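You operate a simulated robot arm through the tools that you are given. There is no shell and no other tool. Be economical: measure what you need, move in short steps, check, and stop when the job is done.

Carry out the task below with a simulated robot arm. There is one attempt and no reset: what you move stays moved.

TASK
Put the gold block on the top of the chest lid away on the top of the steel bench.

It is judged by the outcome, as a careful person would: the job done as asked, and still so three seconds after it is handed in. It fails if anything else is knocked over, pushed out of place, dropped, spilled or broken.

THE ROBOT
A 7-joint arm with a two-finger parallel gripper, fixed in place. Base frame: the origin is at the foot of the arm, x ahead of it, y to its left, z up; the work surface is at about z = 1.03. Lengths are in m, angles in rad, forces in N, time in s.
With the tool pointing down near the work surface it reaches from about 0.12 to 0.66 m from the base axis. Its first joint turns from -1.152 to 1.152 rad. Payload 2.4 kg.
Tool frame: the origin (TCP) lies between the finger pads and is the grasp point; the fingertips stand 0.03 m ahead of it; z points along the fingers, y is the line along which they close. The gripper opens to 0.094 m. The fingers are 0.028 m wide and 0.01 m thick; the gripper's body (0.05 by 0.096 m) begins 0.055 m behind the TCP.
Orientation is that of the tool frame in the base frame, as a unit quaternion [x, y, z, w]. With the fingers straight down and closing along the base's y, the tool's x points along the base's -x, its y along +y and its z along -z.

THE INTERFACE
- The arm moves only by the tool drive_tool. Its argument "increments" is one flat list of numbers, 7 for each row, row after row: the shift along the tool's x, y, z in m, then the turn, a rotation vector about the tool's x, y, z in rad, then the gripper command, from -1 (fully open) to 1 (shut), values between in proportion. In form: [dx, dy, dz, ax, ay, az, fingers, dx, dy, dz, ax, ay, az, fingers, ...]. A call has 1 to 8 rows; each row is the pose to reach, as a shift and turn from the pose commanded when the call began, along the tool's axes at that moment. A row lasts 0.2 s, in which the tool goes at most 0.05 m and 0.15 rad; a call with a longer step from one row to the next is refused whole, and so is a gripper value outside its range. A pose out of reach is approached as far as the arm can. The call stops where the force on the tool passes 40 N (or 10 N more than at its start, if that is more) or the arm is blocked; 0.2 s more then pass. The fingers move at their own pace (about 0.153 m/s each) and stop on an object; they squeeze with about 25 N. The grip force told is the motor's: it shows also when the fingers shut on nothing. Time passes only in rows, and 0.2 s behind the last, so rows that repeat a pose let the fingers close. It gives the time, the measured TCP pose, the force on the tool (base axes), the opening and the grip force at its end, in the units of the frame above (readings bear some noise), and new pictures: "pictures" is both (left out), scene, wrist or none.
- Cameras (640 x 400 px; columns grow to the right, rows downward): "scene" is fixed at [0.057, 0.5032, 1.4353]; the picture's right is [-0.44, -0.90, 0.00], its down [-0.59, 0.29, -0.75] and it looks along [0.68, -0.33, -0.66] (base axes); focal length 214 px, centre (320, 200). "wrist" rides on the gripper at [-0.037, 0, -0.058] in the tool frame; the picture's right is [0.00, -1.00, 0.00], its down [0.97, 0.00, -0.24] and it looks along [0.24, 0.00, 0.97] (tool axes); focal length 218 px, centre (320, 200).
- probe_pixels(camera, pixels): for up to 12 pixels [column, row] of the newest picture of that camera ("zoom" is the newest enlarged one), the place [x, y, z] in the base frame of the surface seen there, good to about 0.003 m. No time passes.
- inspect(camera, box): a new picture of the part [left, top, right, bottom] of that camera's present view, enlarged. No time passes.
- finish_job(): hands the job in; it is judged then, once.

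Work in short steps. Measure before you move; look again where a grasp or a placing could have gone wrong, and mend it. You have 60 turns and 120 pictures in all, the two below and enlarged ones among them. Open the gripper and draw the arm clear of the work before you hand the job in, unless the task says otherwise; then end with one line.

The tools are called after "Emit:" by a JSON object that holds its "api" and its "payload". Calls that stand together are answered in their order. drive_tool: Moves the arm, as the interface text tells. Its arguments: {"type":"object","properties":{"increments":{"type":"array","items":{"type":"number"}},"pictures":{"type":"string","enum":["both","scene","wrist","none"]}},"required":["increments"]} The other tools are called the same way: probe_pixels (camera, pixels) gives the place of the surface under pixels of a picture; inspect (camera, box) takes an enlarged picture of a part of a camera's view; finish_job () hands the job in.

At the start:

```text
time: 0.0
tool_pos: [0.3229, 0.2108, 1.2741]
tcp_rot: [0.001, 1.0, 0.0, -0.001]
wrist_force: [0.3, 0.2, 0.1]
width: 0.0939
grasp_force: 0.0
```

scene: 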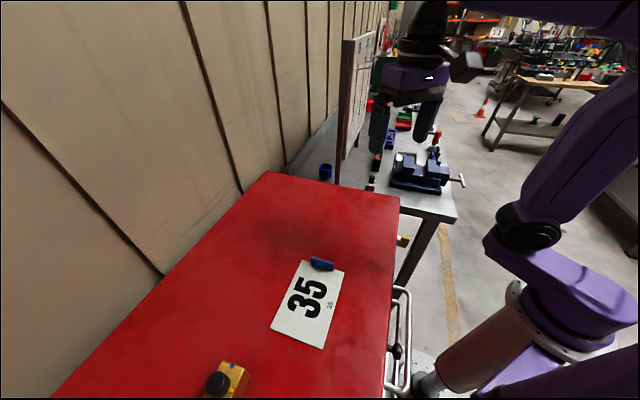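
wrist: 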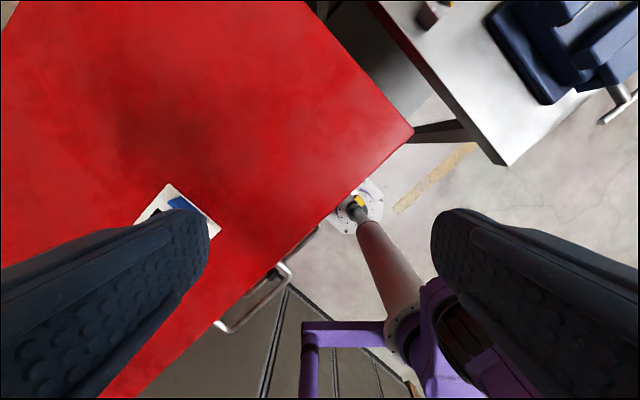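

The gold object seems to be near scene (230,380), with another yellowish thing at (403,240). I'll enlarge and probe these.

Emit:
{"api": "inspect", "payload": {"camera": "scene", "box": [160, 300, 320, 400]}}

Emit:
{"api": "inspect", "payload": {"camera": "scene", "box": [300, 90, 480, 260]}}

Emit:
{"api": "probe_pixels", "payload": {"camera": "scene", "pixels": [[236, 372], [218, 383], [200, 360], [318, 263], [300, 310], [326, 170], [403, 240], [380, 230], [430, 205], [350, 170], [415, 170], [370, 184]]}}

```text
4.00 times, centred on (240, 350) of scene
```

zoom: 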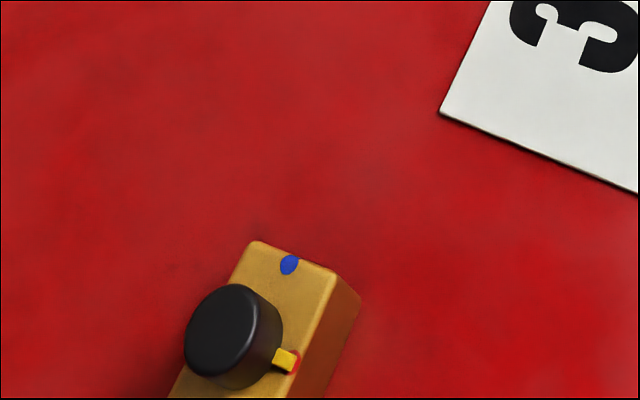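

```text
2.35 times, centred on (390, 175) of scene
```

zoom: 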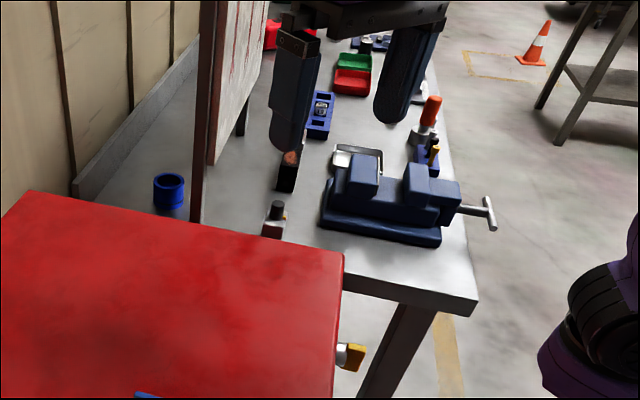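

```text
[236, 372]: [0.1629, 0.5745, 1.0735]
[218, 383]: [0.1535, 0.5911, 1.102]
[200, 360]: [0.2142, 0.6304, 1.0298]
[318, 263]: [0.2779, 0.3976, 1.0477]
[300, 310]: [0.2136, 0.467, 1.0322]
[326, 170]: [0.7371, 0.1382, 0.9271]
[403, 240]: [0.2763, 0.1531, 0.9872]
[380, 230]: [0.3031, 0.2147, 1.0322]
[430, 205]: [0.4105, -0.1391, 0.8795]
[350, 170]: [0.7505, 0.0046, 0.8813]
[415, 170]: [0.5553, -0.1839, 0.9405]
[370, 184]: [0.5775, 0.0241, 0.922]
```

Gold block (with black knob on top) sits near (0.16, 0.58), lid z≈1.03; the bench top is at ≈0.88. I probe the free bench area and move over for a look from above.

Emit:
{"api": "probe_pixels", "payload": {"camera": "scene", "pixels": [[382, 201], [390, 205], [400, 200], [420, 212], [445, 217], [376, 190], [390, 180], [450, 205], [399, 197], [393, 250], [265, 172], [365, 188]]}}

Emit:
{"api": "drive_tool", "payload": {"increments": [0.015, 0.04, 0, 0, 0, 0, -1, 0.03, 0.08, 0, 0, 0, 0, -1, 0.045, 0.12, 0, 0, 0, 0, -1, 0.06, 0.16, 0, 0, 0, 0, -1, 0.075, 0.2, 0, 0, 0, 0, -1, 0.09, 0.24, 0, 0, 0, 0, -1]}}

```text
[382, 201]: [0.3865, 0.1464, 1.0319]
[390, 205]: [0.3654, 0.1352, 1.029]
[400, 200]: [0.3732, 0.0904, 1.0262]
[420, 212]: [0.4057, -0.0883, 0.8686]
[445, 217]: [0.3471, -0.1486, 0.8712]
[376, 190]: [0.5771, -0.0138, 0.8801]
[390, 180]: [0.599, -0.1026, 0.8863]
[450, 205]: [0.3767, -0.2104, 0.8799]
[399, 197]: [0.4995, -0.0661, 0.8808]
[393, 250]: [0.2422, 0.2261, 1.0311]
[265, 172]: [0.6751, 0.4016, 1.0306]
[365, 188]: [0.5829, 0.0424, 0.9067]
```

```text
time: 1.4
tool_pos: [0.2319, 0.4516, 1.2754]
tcp_rot: [0.001, 1.0, 0.0, 0.0]
wrist_force: [0.0, 0.6, 0.2]
width: 0.094
grasp_force: 0.1
```

scene: 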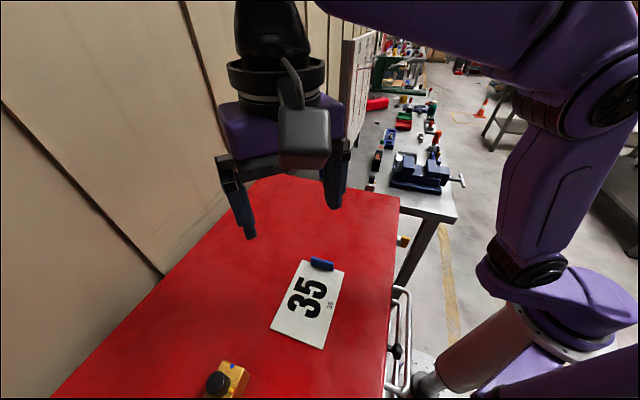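
wrist: 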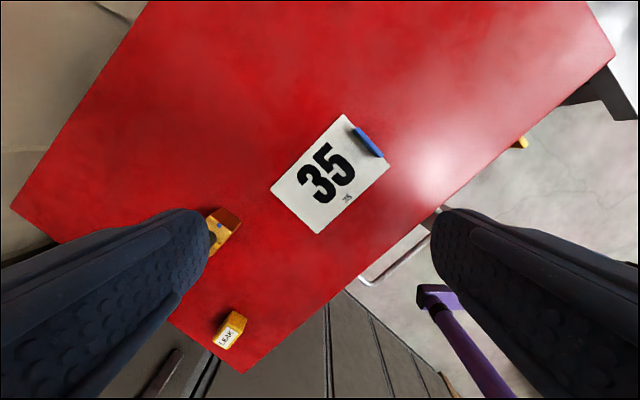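

There are two gold objects on the lid: at wrist (222,232) and (230,330). I enlarge and probe.

Emit:
{"api": "inspect", "payload": {"camera": "wrist", "box": [180, 200, 300, 360]}}

Emit:
{"api": "probe_pixels", "payload": {"camera": "wrist", "pixels": [[228, 330], [236, 318], [224, 340], [244, 325], [220, 345], [230, 222], [215, 230], [250, 345], [240, 372], [322, 300]]}}

```text
2.50 times, centred on (240, 280) of wrist
```

zoom: 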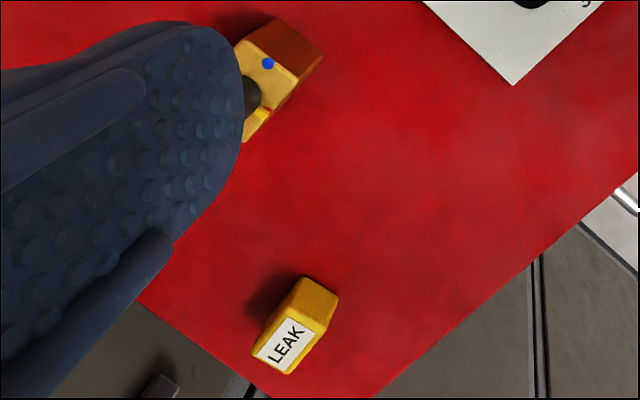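

```text
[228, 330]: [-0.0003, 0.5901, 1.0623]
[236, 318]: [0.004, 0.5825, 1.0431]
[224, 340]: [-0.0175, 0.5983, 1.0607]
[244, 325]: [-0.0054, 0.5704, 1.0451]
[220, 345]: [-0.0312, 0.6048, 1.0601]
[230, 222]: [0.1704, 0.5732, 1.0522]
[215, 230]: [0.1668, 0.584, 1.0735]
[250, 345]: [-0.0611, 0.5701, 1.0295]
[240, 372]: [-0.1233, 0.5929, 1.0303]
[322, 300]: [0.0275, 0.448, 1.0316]
```

I'll shift to see both unoccluded, moving the tool toward -y a bit and rotating is unnecessary: moving +y puts them between the fingers.

Emit:
{"api": "drive_tool", "payload": {"increments": [0.02, 0.04, -0.01, 0, 0, 0, -1, 0.03, 0.08, -0.01, 0, 0, 0, -1, 0.03, 0.12, -0.01, 0, 0, 0, -1], "pictures": "wrist"}}

```text
time: 2.2
tool_pos: [0.1957, 0.5398, 1.2649]
tcp_rot: [0.0, 1.0, 0.001, 0.0]
wrist_force: [1.0, -0.4, 0.2]
width: 0.094
grasp_force: 0.0
out of reach, approached as far as the arm can: row 2, 3
```

wrist: 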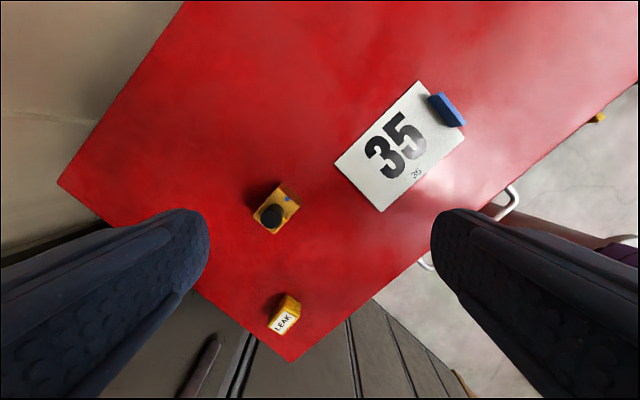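

Emit:
{"api": "inspect", "payload": {"camera": "wrist", "box": [220, 160, 340, 240]}}

Emit:
{"api": "inspect", "payload": {"camera": "wrist", "box": [230, 270, 350, 350]}}

Emit:
{"api": "probe_pixels", "payload": {"camera": "wrist", "pixels": [[283, 186], [299, 195], [280, 192], [296, 205], [256, 215], [274, 232], [272, 216], [286, 297], [298, 303], [275, 325], [285, 334], [284, 320]]}}

```text
5.00 times, centred on (280, 200) of wrist
```

zoom: 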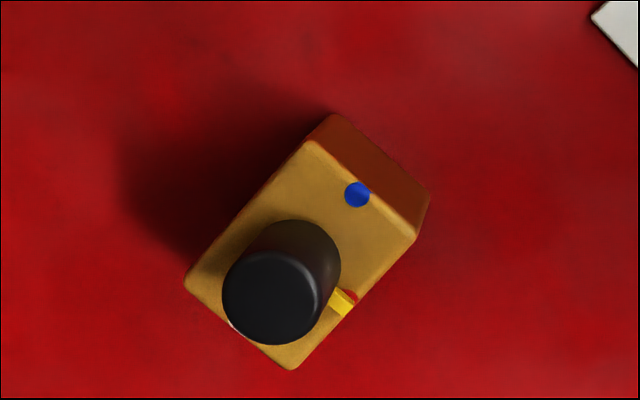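

```text
5.00 times, centred on (290, 310) of wrist
```

zoom: 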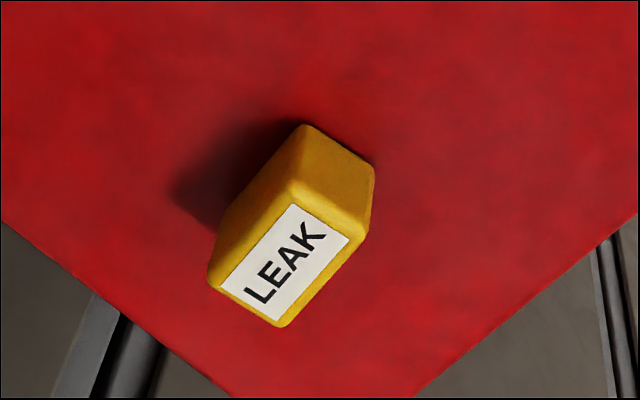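

```text
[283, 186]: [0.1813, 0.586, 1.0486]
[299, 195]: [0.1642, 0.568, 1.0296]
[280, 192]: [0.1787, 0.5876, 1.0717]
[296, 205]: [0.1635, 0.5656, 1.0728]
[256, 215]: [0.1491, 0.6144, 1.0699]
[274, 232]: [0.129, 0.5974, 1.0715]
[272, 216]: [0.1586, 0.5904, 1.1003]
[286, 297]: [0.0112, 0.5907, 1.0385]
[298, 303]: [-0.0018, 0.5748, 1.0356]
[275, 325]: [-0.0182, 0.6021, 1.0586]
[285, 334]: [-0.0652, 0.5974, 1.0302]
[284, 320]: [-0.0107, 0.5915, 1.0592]
```

The gold block is the knobbed one (the other is yellow, labelled LEAK): centre ≈(0.155,0.59), top 1.072, long axis at about -42°. Gripping its short end faces (long axis, ~0.042 m) suits the arm's natural yaw, so I turn the tool by -0.84 about its z.

Emit:
{"api": "drive_tool", "payload": {"increments": [0, 0, 0, 0, 0, -0.14, -1, 0, 0, 0, 0, 0, -0.28, -1, 0, 0, 0, 0, 0, -0.42, -1, 0, 0, 0, 0, 0, -0.56, -1, 0, 0, 0, 0, 0, -0.7, -1, 0, 0, 0, 0, 0, -0.84, -1], "pictures": "wrist"}}

```text
time: 3.6
tool_pos: [0.1968, 0.5407, 1.2642]
tcp_rot: [-0.409, 0.913, 0.0, 0.0]
wrist_force: [0.2, 0.5, -0.8]
width: 0.094
grasp_force: 0.1
```

wrist: 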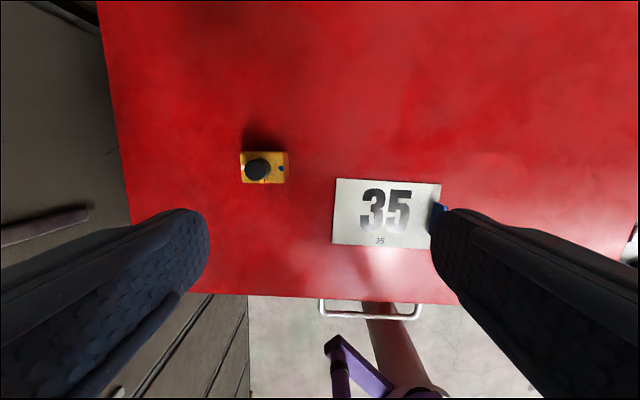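

Aligned with the block's axes. Probe the block's outline for its centre.

Emit:
{"api": "inspect", "payload": {"camera": "wrist", "box": [216, 137, 312, 197]}}

Emit:
{"api": "probe_pixels", "payload": {"camera": "zoom", "pixels": [[185, 120], [185, 290], [460, 120], [460, 290], [260, 220], [330, 130], [400, 200]]}}

```text
6.67 times, centred on (264, 167) of wrist
```

zoom: 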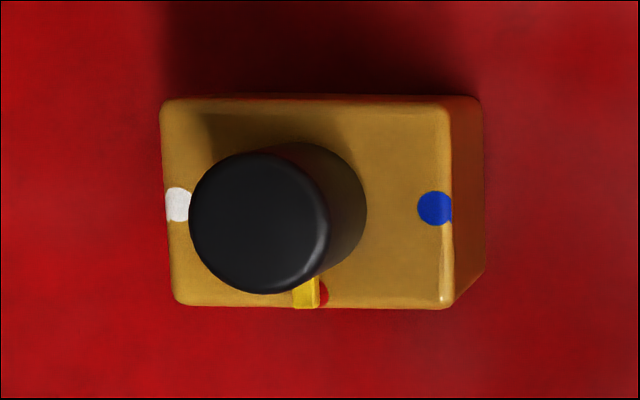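

```text
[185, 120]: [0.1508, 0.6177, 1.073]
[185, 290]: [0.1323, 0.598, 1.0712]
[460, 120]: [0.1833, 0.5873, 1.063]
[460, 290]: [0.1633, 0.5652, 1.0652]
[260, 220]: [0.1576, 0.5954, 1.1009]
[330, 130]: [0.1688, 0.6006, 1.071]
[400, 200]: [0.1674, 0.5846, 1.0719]
```

Block centre ≈(0.156,0.593). Move over it (tool x −0.011, y +0.065) and part-way down to z≈1.17, checking reach.

Emit:
{"api": "drive_tool", "payload": {"increments": [-0.004, 0.022, 0.03, 0, 0, 0, -1, -0.008, 0.044, 0.06, 0, 0, 0, -1, -0.011, 0.065, 0.09, 0, 0, 0, -1, -0.011, 0.065, 0.09, 0, 0, 0, -1]}}

```text
time: 4.6
tool_pos: [0.1564, 0.5937, 1.1734]
tcp_rot: [-0.407, 0.913, -0.001, 0.0]
wrist_force: [-0.1, 0.1, -0.3]
width: 0.0939
grasp_force: 0.0
```

scene: 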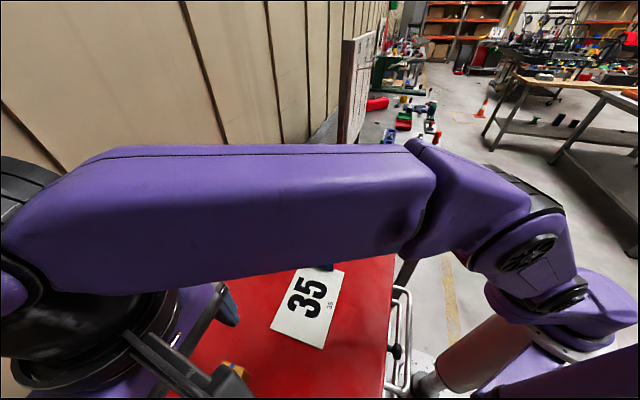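
wrist: 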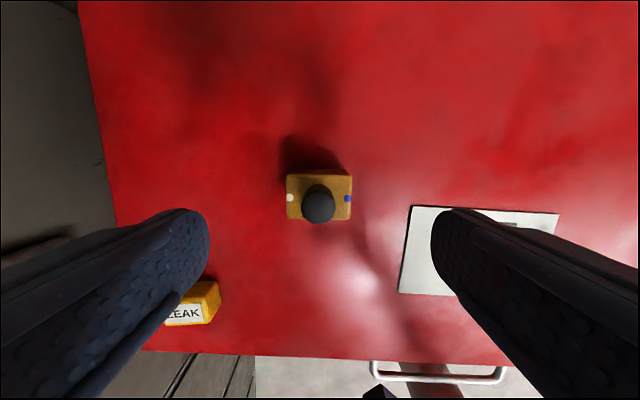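

Reached and centred. Check where the card edge lies relative to the right finger, and the block's top.

Emit:
{"api": "probe_pixels", "payload": {"camera": "wrist", "pixels": [[412, 207], [400, 290], [292, 180], [346, 180], [292, 214], [346, 214], [205, 287], [318, 205]]}}

```text
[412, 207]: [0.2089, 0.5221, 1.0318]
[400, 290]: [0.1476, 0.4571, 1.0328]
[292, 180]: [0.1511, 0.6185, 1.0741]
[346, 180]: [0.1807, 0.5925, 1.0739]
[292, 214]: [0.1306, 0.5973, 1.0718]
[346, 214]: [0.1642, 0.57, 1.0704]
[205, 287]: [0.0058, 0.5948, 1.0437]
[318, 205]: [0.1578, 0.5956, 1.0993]
```

Centre (0.157,0.595) confirmed; the fingers clear the card (0.03 m). Descend to z≈1.067.

Emit:
{"api": "drive_tool", "payload": {"increments": [0, 0, 0.04, 0, 0, 0, -1, 0, 0, 0.07, 0, 0, 0, -1, 0, 0, 0.09, 0, 0, 0, -1, 0, 0, 0.106, 0, 0, 0, -1], "pictures": "wrist"}}

```text
time: 5.6
tool_pos: [0.1557, 0.5944, 1.0701]
tcp_rot: [-0.408, 0.913, 0.0, 0.0]
wrist_force: [0.7, -0.4, 0.1]
width: 0.0942
grasp_force: 0.1
```

wrist: 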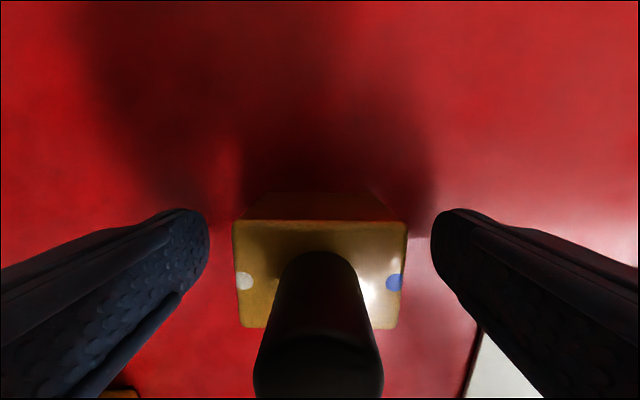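

Straddling the block, no contact. Close in place.

Emit:
{"api": "drive_tool", "payload": {"increments": [0, 0, 0, 0, 0, 0, 0, 0, 0, 0, 0, 0, 0, 1, 0, 0, 0, 0, 0, 0, 1, 0, 0, 0, 0, 0, 0, 1], "pictures": "wrist"}}

```text
time: 6.6
tool_pos: [0.1564, 0.5945, 1.0692]
tcp_rot: [-0.408, 0.913, 0.0, 0.0]
wrist_force: [-0.5, 0.9, -0.5]
width: 0.0544
grasp_force: 24.6
```

wrist: 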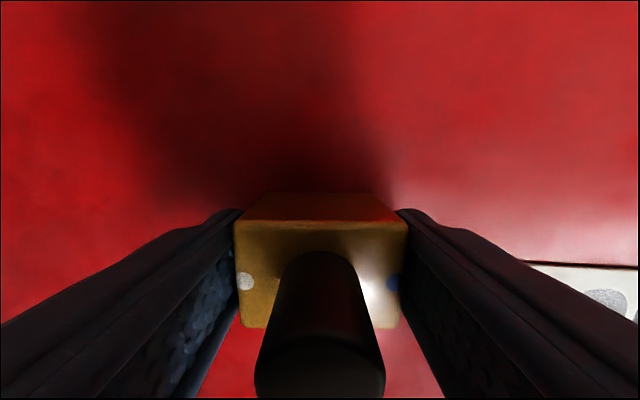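

Gripped (width 0.054, 24.6 N). Lift 0.18 m.

Emit:
{"api": "drive_tool", "payload": {"increments": [0, 0, -0.02, 0, 0, 0, 1, 0, 0, -0.06, 0, 0, 0, 1, 0, 0, -0.1, 0, 0, 0, 1, 0, 0, -0.14, 0, 0, 0, 1, 0, 0, -0.18, 0, 0, 0, 1], "pictures": "wrist"}}

```text
time: 7.8
tool_pos: [0.1499, 0.575, 1.236]
tcp_rot: [-0.408, 0.913, -0.001, 0.0]
wrist_force: [-0.4, -0.6, -2.9]
width: 0.0542
grasp_force: 24.7
out of reach, approached as far as the arm can: row 5
```

wrist: 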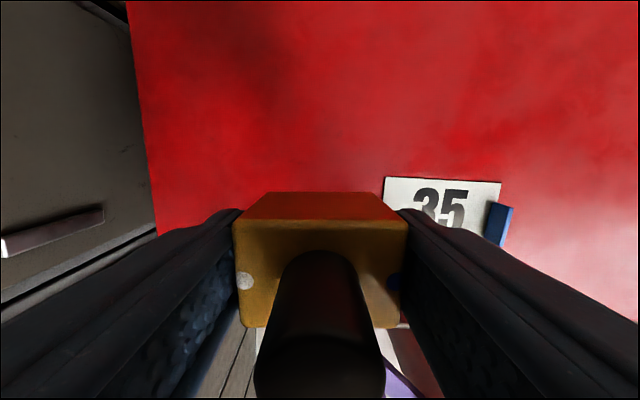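

Block held. Carry it toward the bench at the same height, turning the tool back to its standard yaw on the way.

Emit:
{"api": "drive_tool", "payload": {"increments": [0.02, -0.04, 0, 0, 0, 0.105, 1, 0.04, -0.08, 0, 0, 0, 0.21, 1, 0.06, -0.12, 0, 0, 0, 0.315, 1, 0.08, -0.16, 0, 0, 0, 0.42, 1, 0.1, -0.2, 0, 0, 0, 0.525, 1, 0.12, -0.24, 0, 0, 0, 0.63, 1, 0.14, -0.28, 0, 0, 0, 0.735, 1, 0.158, -0.32, 0, 0, 0, 0.84, 1], "pictures": "scene"}}

```text
time: 9.6
tool_pos: [0.281, 0.2446, 1.2357]
tcp_rot: [0.001, 1.0, 0.0, 0.0]
wrist_force: [0.7, -1.3, -2.7]
width: 0.0543
grasp_force: 25.6
```

scene: 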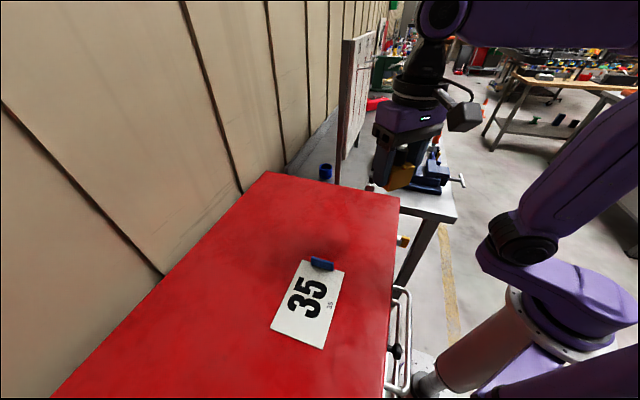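

Next to about (0.36, 0.0) to view the bench.

Emit:
{"api": "drive_tool", "payload": {"increments": [-0.013, -0.04, 0, 0, 0, 0, 1, -0.026, -0.08, 0, 0, 0, 0, 1, -0.04, -0.12, 0, 0, 0, 0, 1, -0.053, -0.16, 0, 0, 0, 0, 1, -0.066, -0.2, 0, 0, 0, 0, 1, -0.08, -0.24, 0, 0, 0, 0, 1]}}

```text
time: 11.0
tool_pos: [0.3662, 0.0007, 1.2364]
tcp_rot: [-0.002, 1.0, 0.0, 0.001]
wrist_force: [1.1, -1.1, -3.6]
width: 0.0542
grasp_force: 25.4
```

scene: 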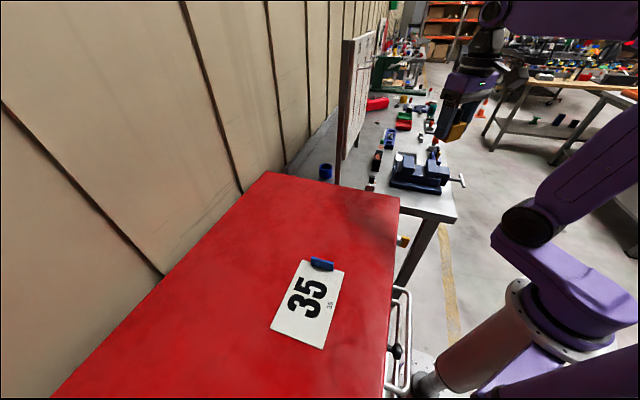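
wrist: 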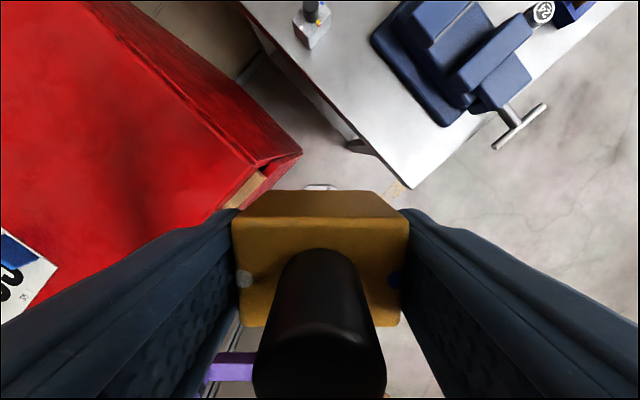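

The near end of the bench, left of the vise, is clear. Probe it.

Emit:
{"api": "probe_pixels", "payload": {"camera": "wrist", "pixels": [[410, 185], [240, 10], [340, 115], [370, 80], [390, 110], [440, 125], [375, 40], [300, 45], [325, 45], [350, 40], [300, 153], [355, 80]]}}

Emit:
{"api": "inspect", "payload": {"camera": "wrist", "box": [230, 0, 550, 200]}}

```text
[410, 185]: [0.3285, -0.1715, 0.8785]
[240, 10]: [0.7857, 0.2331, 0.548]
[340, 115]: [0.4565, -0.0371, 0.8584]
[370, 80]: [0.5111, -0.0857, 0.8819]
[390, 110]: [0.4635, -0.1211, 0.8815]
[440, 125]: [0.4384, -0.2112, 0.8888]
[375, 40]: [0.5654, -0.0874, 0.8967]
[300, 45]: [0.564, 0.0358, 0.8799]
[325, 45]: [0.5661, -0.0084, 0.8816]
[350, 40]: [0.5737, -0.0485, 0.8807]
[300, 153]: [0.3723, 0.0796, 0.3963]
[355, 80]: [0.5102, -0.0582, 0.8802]
```

```text
2.00 times, centred on (390, 100) of wrist
```

zoom: 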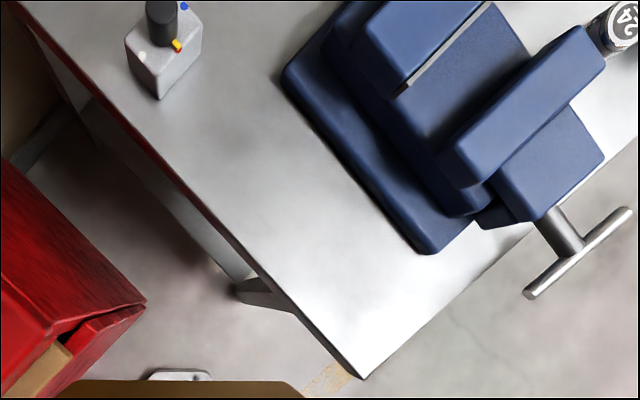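

Bench top z≈0.880; the clear strip between bench edge and vise is ≈0.10 m wide, running at ≈46°. Target: (0.423,-0.138), fingers closing along the strip (turn +0.77). Rotate and move above, checking vise height.

Emit:
{"api": "probe_pixels", "payload": {"camera": "wrist", "pixels": [[440, 30], [470, 80], [500, 60], [430, 90], [515, 100]]}}

Emit:
{"api": "drive_tool", "payload": {"increments": [-0.01, -0.025, 0, 0, 0, 0.13, 1, -0.02, -0.05, 0, 0, 0, 0.26, 1, -0.03, -0.075, 0, 0, 0, 0.39, 1, -0.04, -0.1, 0, 0, 0, 0.52, 1, -0.05, -0.125, 0, 0, 0, 0.65, 1, -0.057, -0.138, 0, 0, 0, 0.77, 1, -0.057, -0.138, 0.04, 0, 0, 0.77, 1, -0.057, -0.138, 0.08, 0, 0, 0.77, 1]}}

```text
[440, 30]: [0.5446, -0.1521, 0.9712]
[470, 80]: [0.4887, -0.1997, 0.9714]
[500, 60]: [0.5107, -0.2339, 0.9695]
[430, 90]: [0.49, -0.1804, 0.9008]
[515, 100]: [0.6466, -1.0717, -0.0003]
```

```text
time: 12.8
tool_pos: [0.4215, -0.1351, 1.1559]
tcp_rot: [0.376, 0.926, 0.001, 0.0]
wrist_force: [0.6, -0.5, -3.7]
width: 0.0544
grasp_force: 24.6
```

scene: 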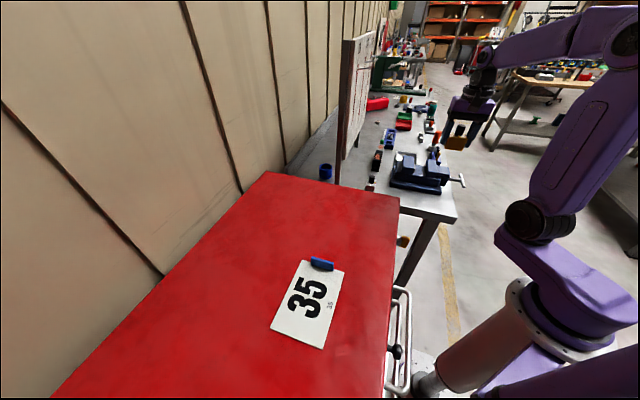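
wrist: 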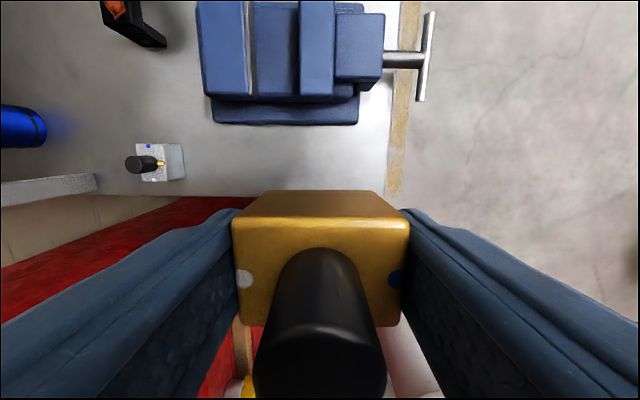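

Verify bench edge and vise edge positions from this view.

Emit:
{"api": "probe_pixels", "payload": {"camera": "wrist", "pixels": [[225, 188], [220, 180], [300, 186], [380, 186], [290, 124], [355, 124], [290, 140], [220, 110], [250, 90], [310, 160]]}}

Emit:
{"api": "inspect", "payload": {"camera": "wrist", "box": [120, 80, 440, 280]}}

```text
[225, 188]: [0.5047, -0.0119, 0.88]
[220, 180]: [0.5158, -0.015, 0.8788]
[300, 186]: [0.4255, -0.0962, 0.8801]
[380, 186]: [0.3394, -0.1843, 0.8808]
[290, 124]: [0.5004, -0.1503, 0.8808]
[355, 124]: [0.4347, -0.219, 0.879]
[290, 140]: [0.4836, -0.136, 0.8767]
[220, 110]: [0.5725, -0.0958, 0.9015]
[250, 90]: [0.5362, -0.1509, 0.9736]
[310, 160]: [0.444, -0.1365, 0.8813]
```

```text
2.00 times, centred on (280, 180) of wrist
```

zoom: 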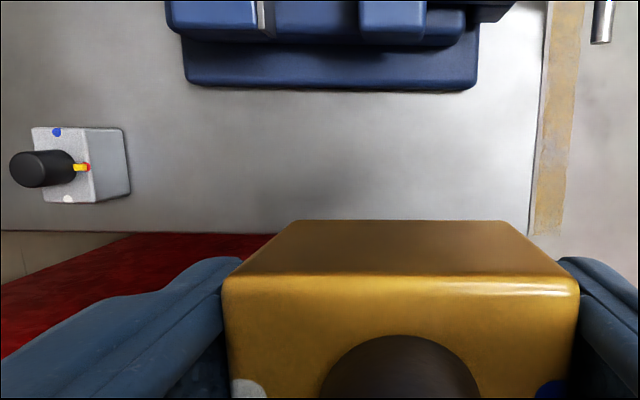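

Strip lies between n=0.36 and 0.466; shift 0.009 toward the vise for margin and descend to z≈0.955.

Emit:
{"api": "drive_tool", "payload": {"increments": [-0.009, 0, 0.04, 0, 0, 0, 1, -0.009, 0, 0.08, 0, 0, 0, 1, -0.009, 0, 0.12, 0, 0, 0, 1, -0.009, 0, 0.16, 0, 0, 0, 1, -0.009, 0, 0.2, 0, 0, 0, 1]}}

```text
time: 14.0
tool_pos: [0.4273, -0.1431, 0.9559]
tcp_rot: [0.375, 0.927, 0.0, 0.0]
wrist_force: [0.0, -0.2, -2.8]
width: 0.0541
grasp_force: 24.9
```

scene: 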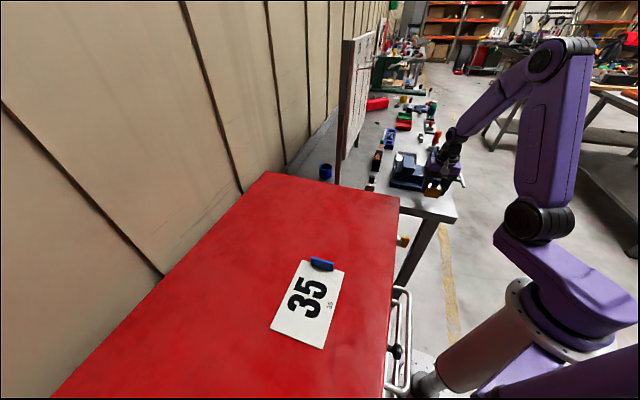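
wrist: 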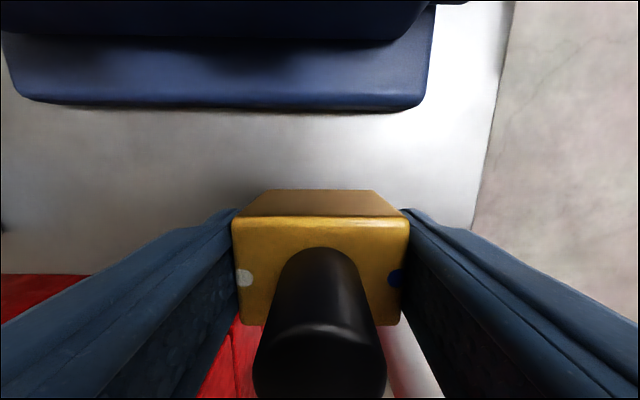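

All clear. Descend to ≈0.919 in small steps.

Emit:
{"api": "drive_tool", "payload": {"increments": [0, 0, 0.015, 0, 0, 0, 1, 0, 0, 0.025, 0, 0, 0, 1, 0, 0, 0.031, 0, 0, 0, 1, 0, 0, 0.034, 0, 0, 0, 1, 0, 0, 0.037, 0, 0, 0, 1]}}

```text
time: 15.2
tool_pos: [0.4276, -0.1416, 0.9198]
tcp_rot: [0.375, 0.927, 0.0, 0.0]
wrist_force: [0.3, -0.5, -2.4]
width: 0.0543
grasp_force: 25.1
```

scene: 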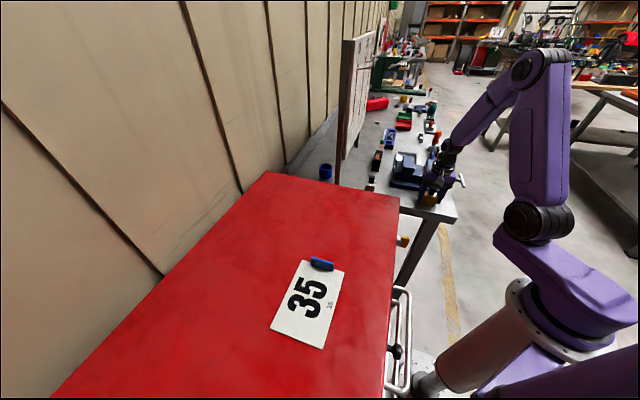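
wrist: 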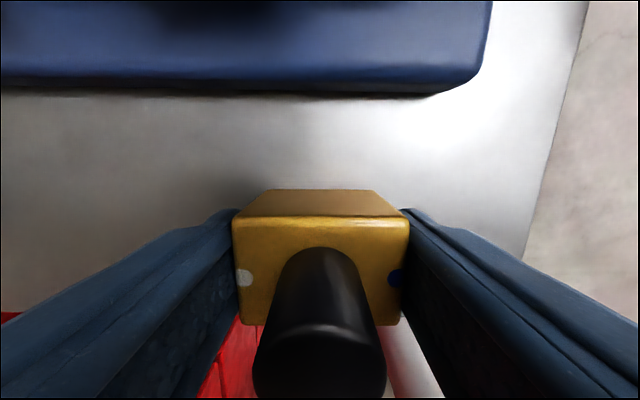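

No contact yet; creep down up to 5 mm.

Emit:
{"api": "drive_tool", "payload": {"increments": [0, 0, 0.0015, 0, 0, 0, 1, 0, 0, 0.003, 0, 0, 0, 1], "pictures": "none"}}

Emit:
{"api": "inspect", "payload": {"camera": "scene", "box": [390, 160, 486, 220]}}

```text
time: 15.8
tool_pos: [0.4266, -0.1411, 0.9177]
tcp_rot: [0.376, 0.927, 0.001, 0.002]
wrist_force: [-2.4, 1.9, 22.6]
width: 0.0542
grasp_force: 25.3
```

```text
6.67 times, centred on (438, 190) of scene
```

zoom: 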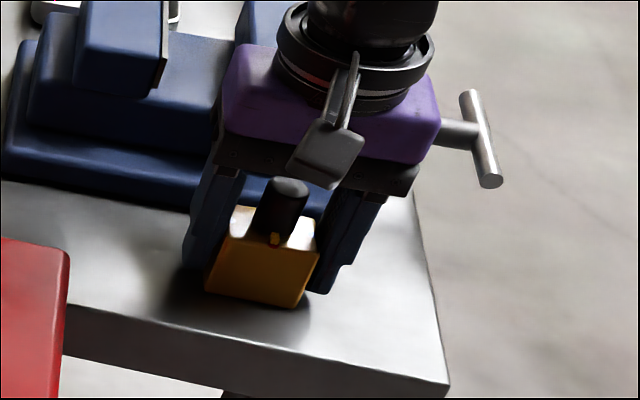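

Firm contact (22.6 N), block on the bench clear of the edge. Ease 1 mm and open.

Emit:
{"api": "drive_tool", "payload": {"increments": [0, 0, -0.001, 0, 0, 0, 1, 0, 0, -0.0015, 0, 0, 0, 0, 0, 0, -0.0015, 0, 0, 0, -1, 0, 0, -0.0015, 0, 0, 0, -1], "pictures": "wrist"}}

```text
time: 16.8
tool_pos: [0.4277, -0.1411, 0.9173]
tcp_rot: [0.375, 0.927, -0.001, 0.001]
wrist_force: [-0.1, 0.5, -0.1]
width: 0.094
grasp_force: 0.0
```

wrist: 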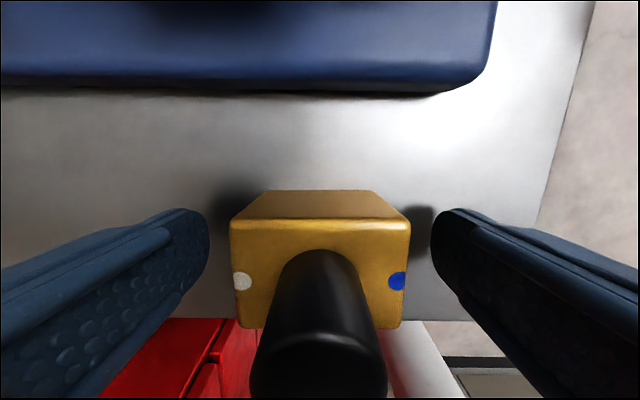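

Released and standing. Retreat straight up.

Emit:
{"api": "drive_tool", "payload": {"increments": [0, 0, -0.03, 0, 0, 0, -1, 0, 0, -0.07, 0, 0, 0, -1, 0, 0, -0.11, 0, 0, 0, -1, 0, 0, -0.15, 0, 0, 0, -1, 0, 0, -0.19, 0, 0, 0, -1, 0, 0, -0.23, 0, 0, 0, -1, 0, 0, -0.26, 0, 0, 0, -1]}}

Emit:
{"api": "inspect", "payload": {"camera": "scene", "box": [350, 140, 510, 240]}}

```text
time: 18.4
tool_pos: [0.4252, -0.1418, 1.1759]
tcp_rot: [0.375, 0.927, -0.001, 0.0]
wrist_force: [-0.1, -0.1, 0.5]
width: 0.0944
grasp_force: 0.0
```

scene: 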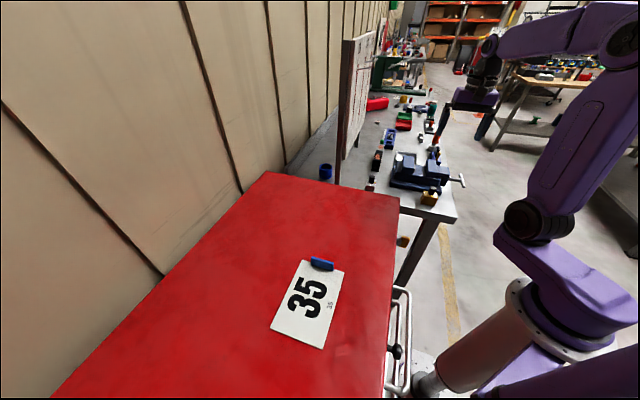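
wrist: 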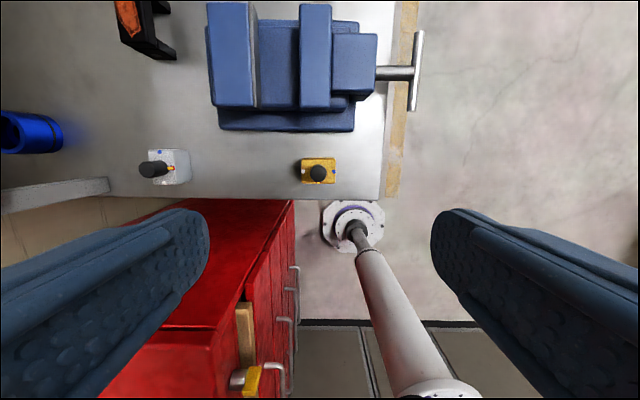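

```text
4.00 times, centred on (430, 190) of scene
```

zoom: 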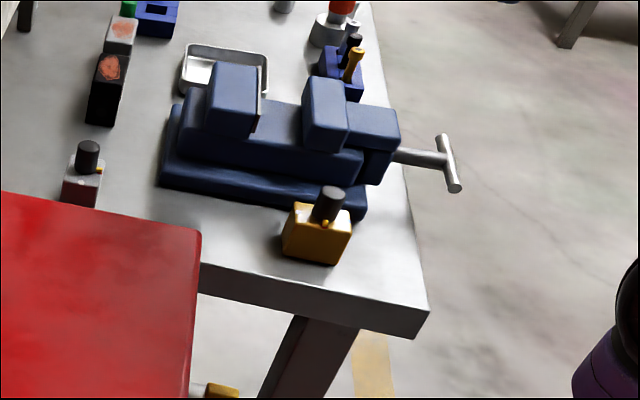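

The block stands upright on the bench beside the vise, and nothing else has moved. The gripper is open and clear, so I hand the job in.

Emit:
{"api": "finish_job", "payload": {}}

```text
The job is handed in.
```

The gold block with the black knob is now standing on the steel bench top beside the vise; the gripper is open, the arm is clear, and nothing else was disturbed.
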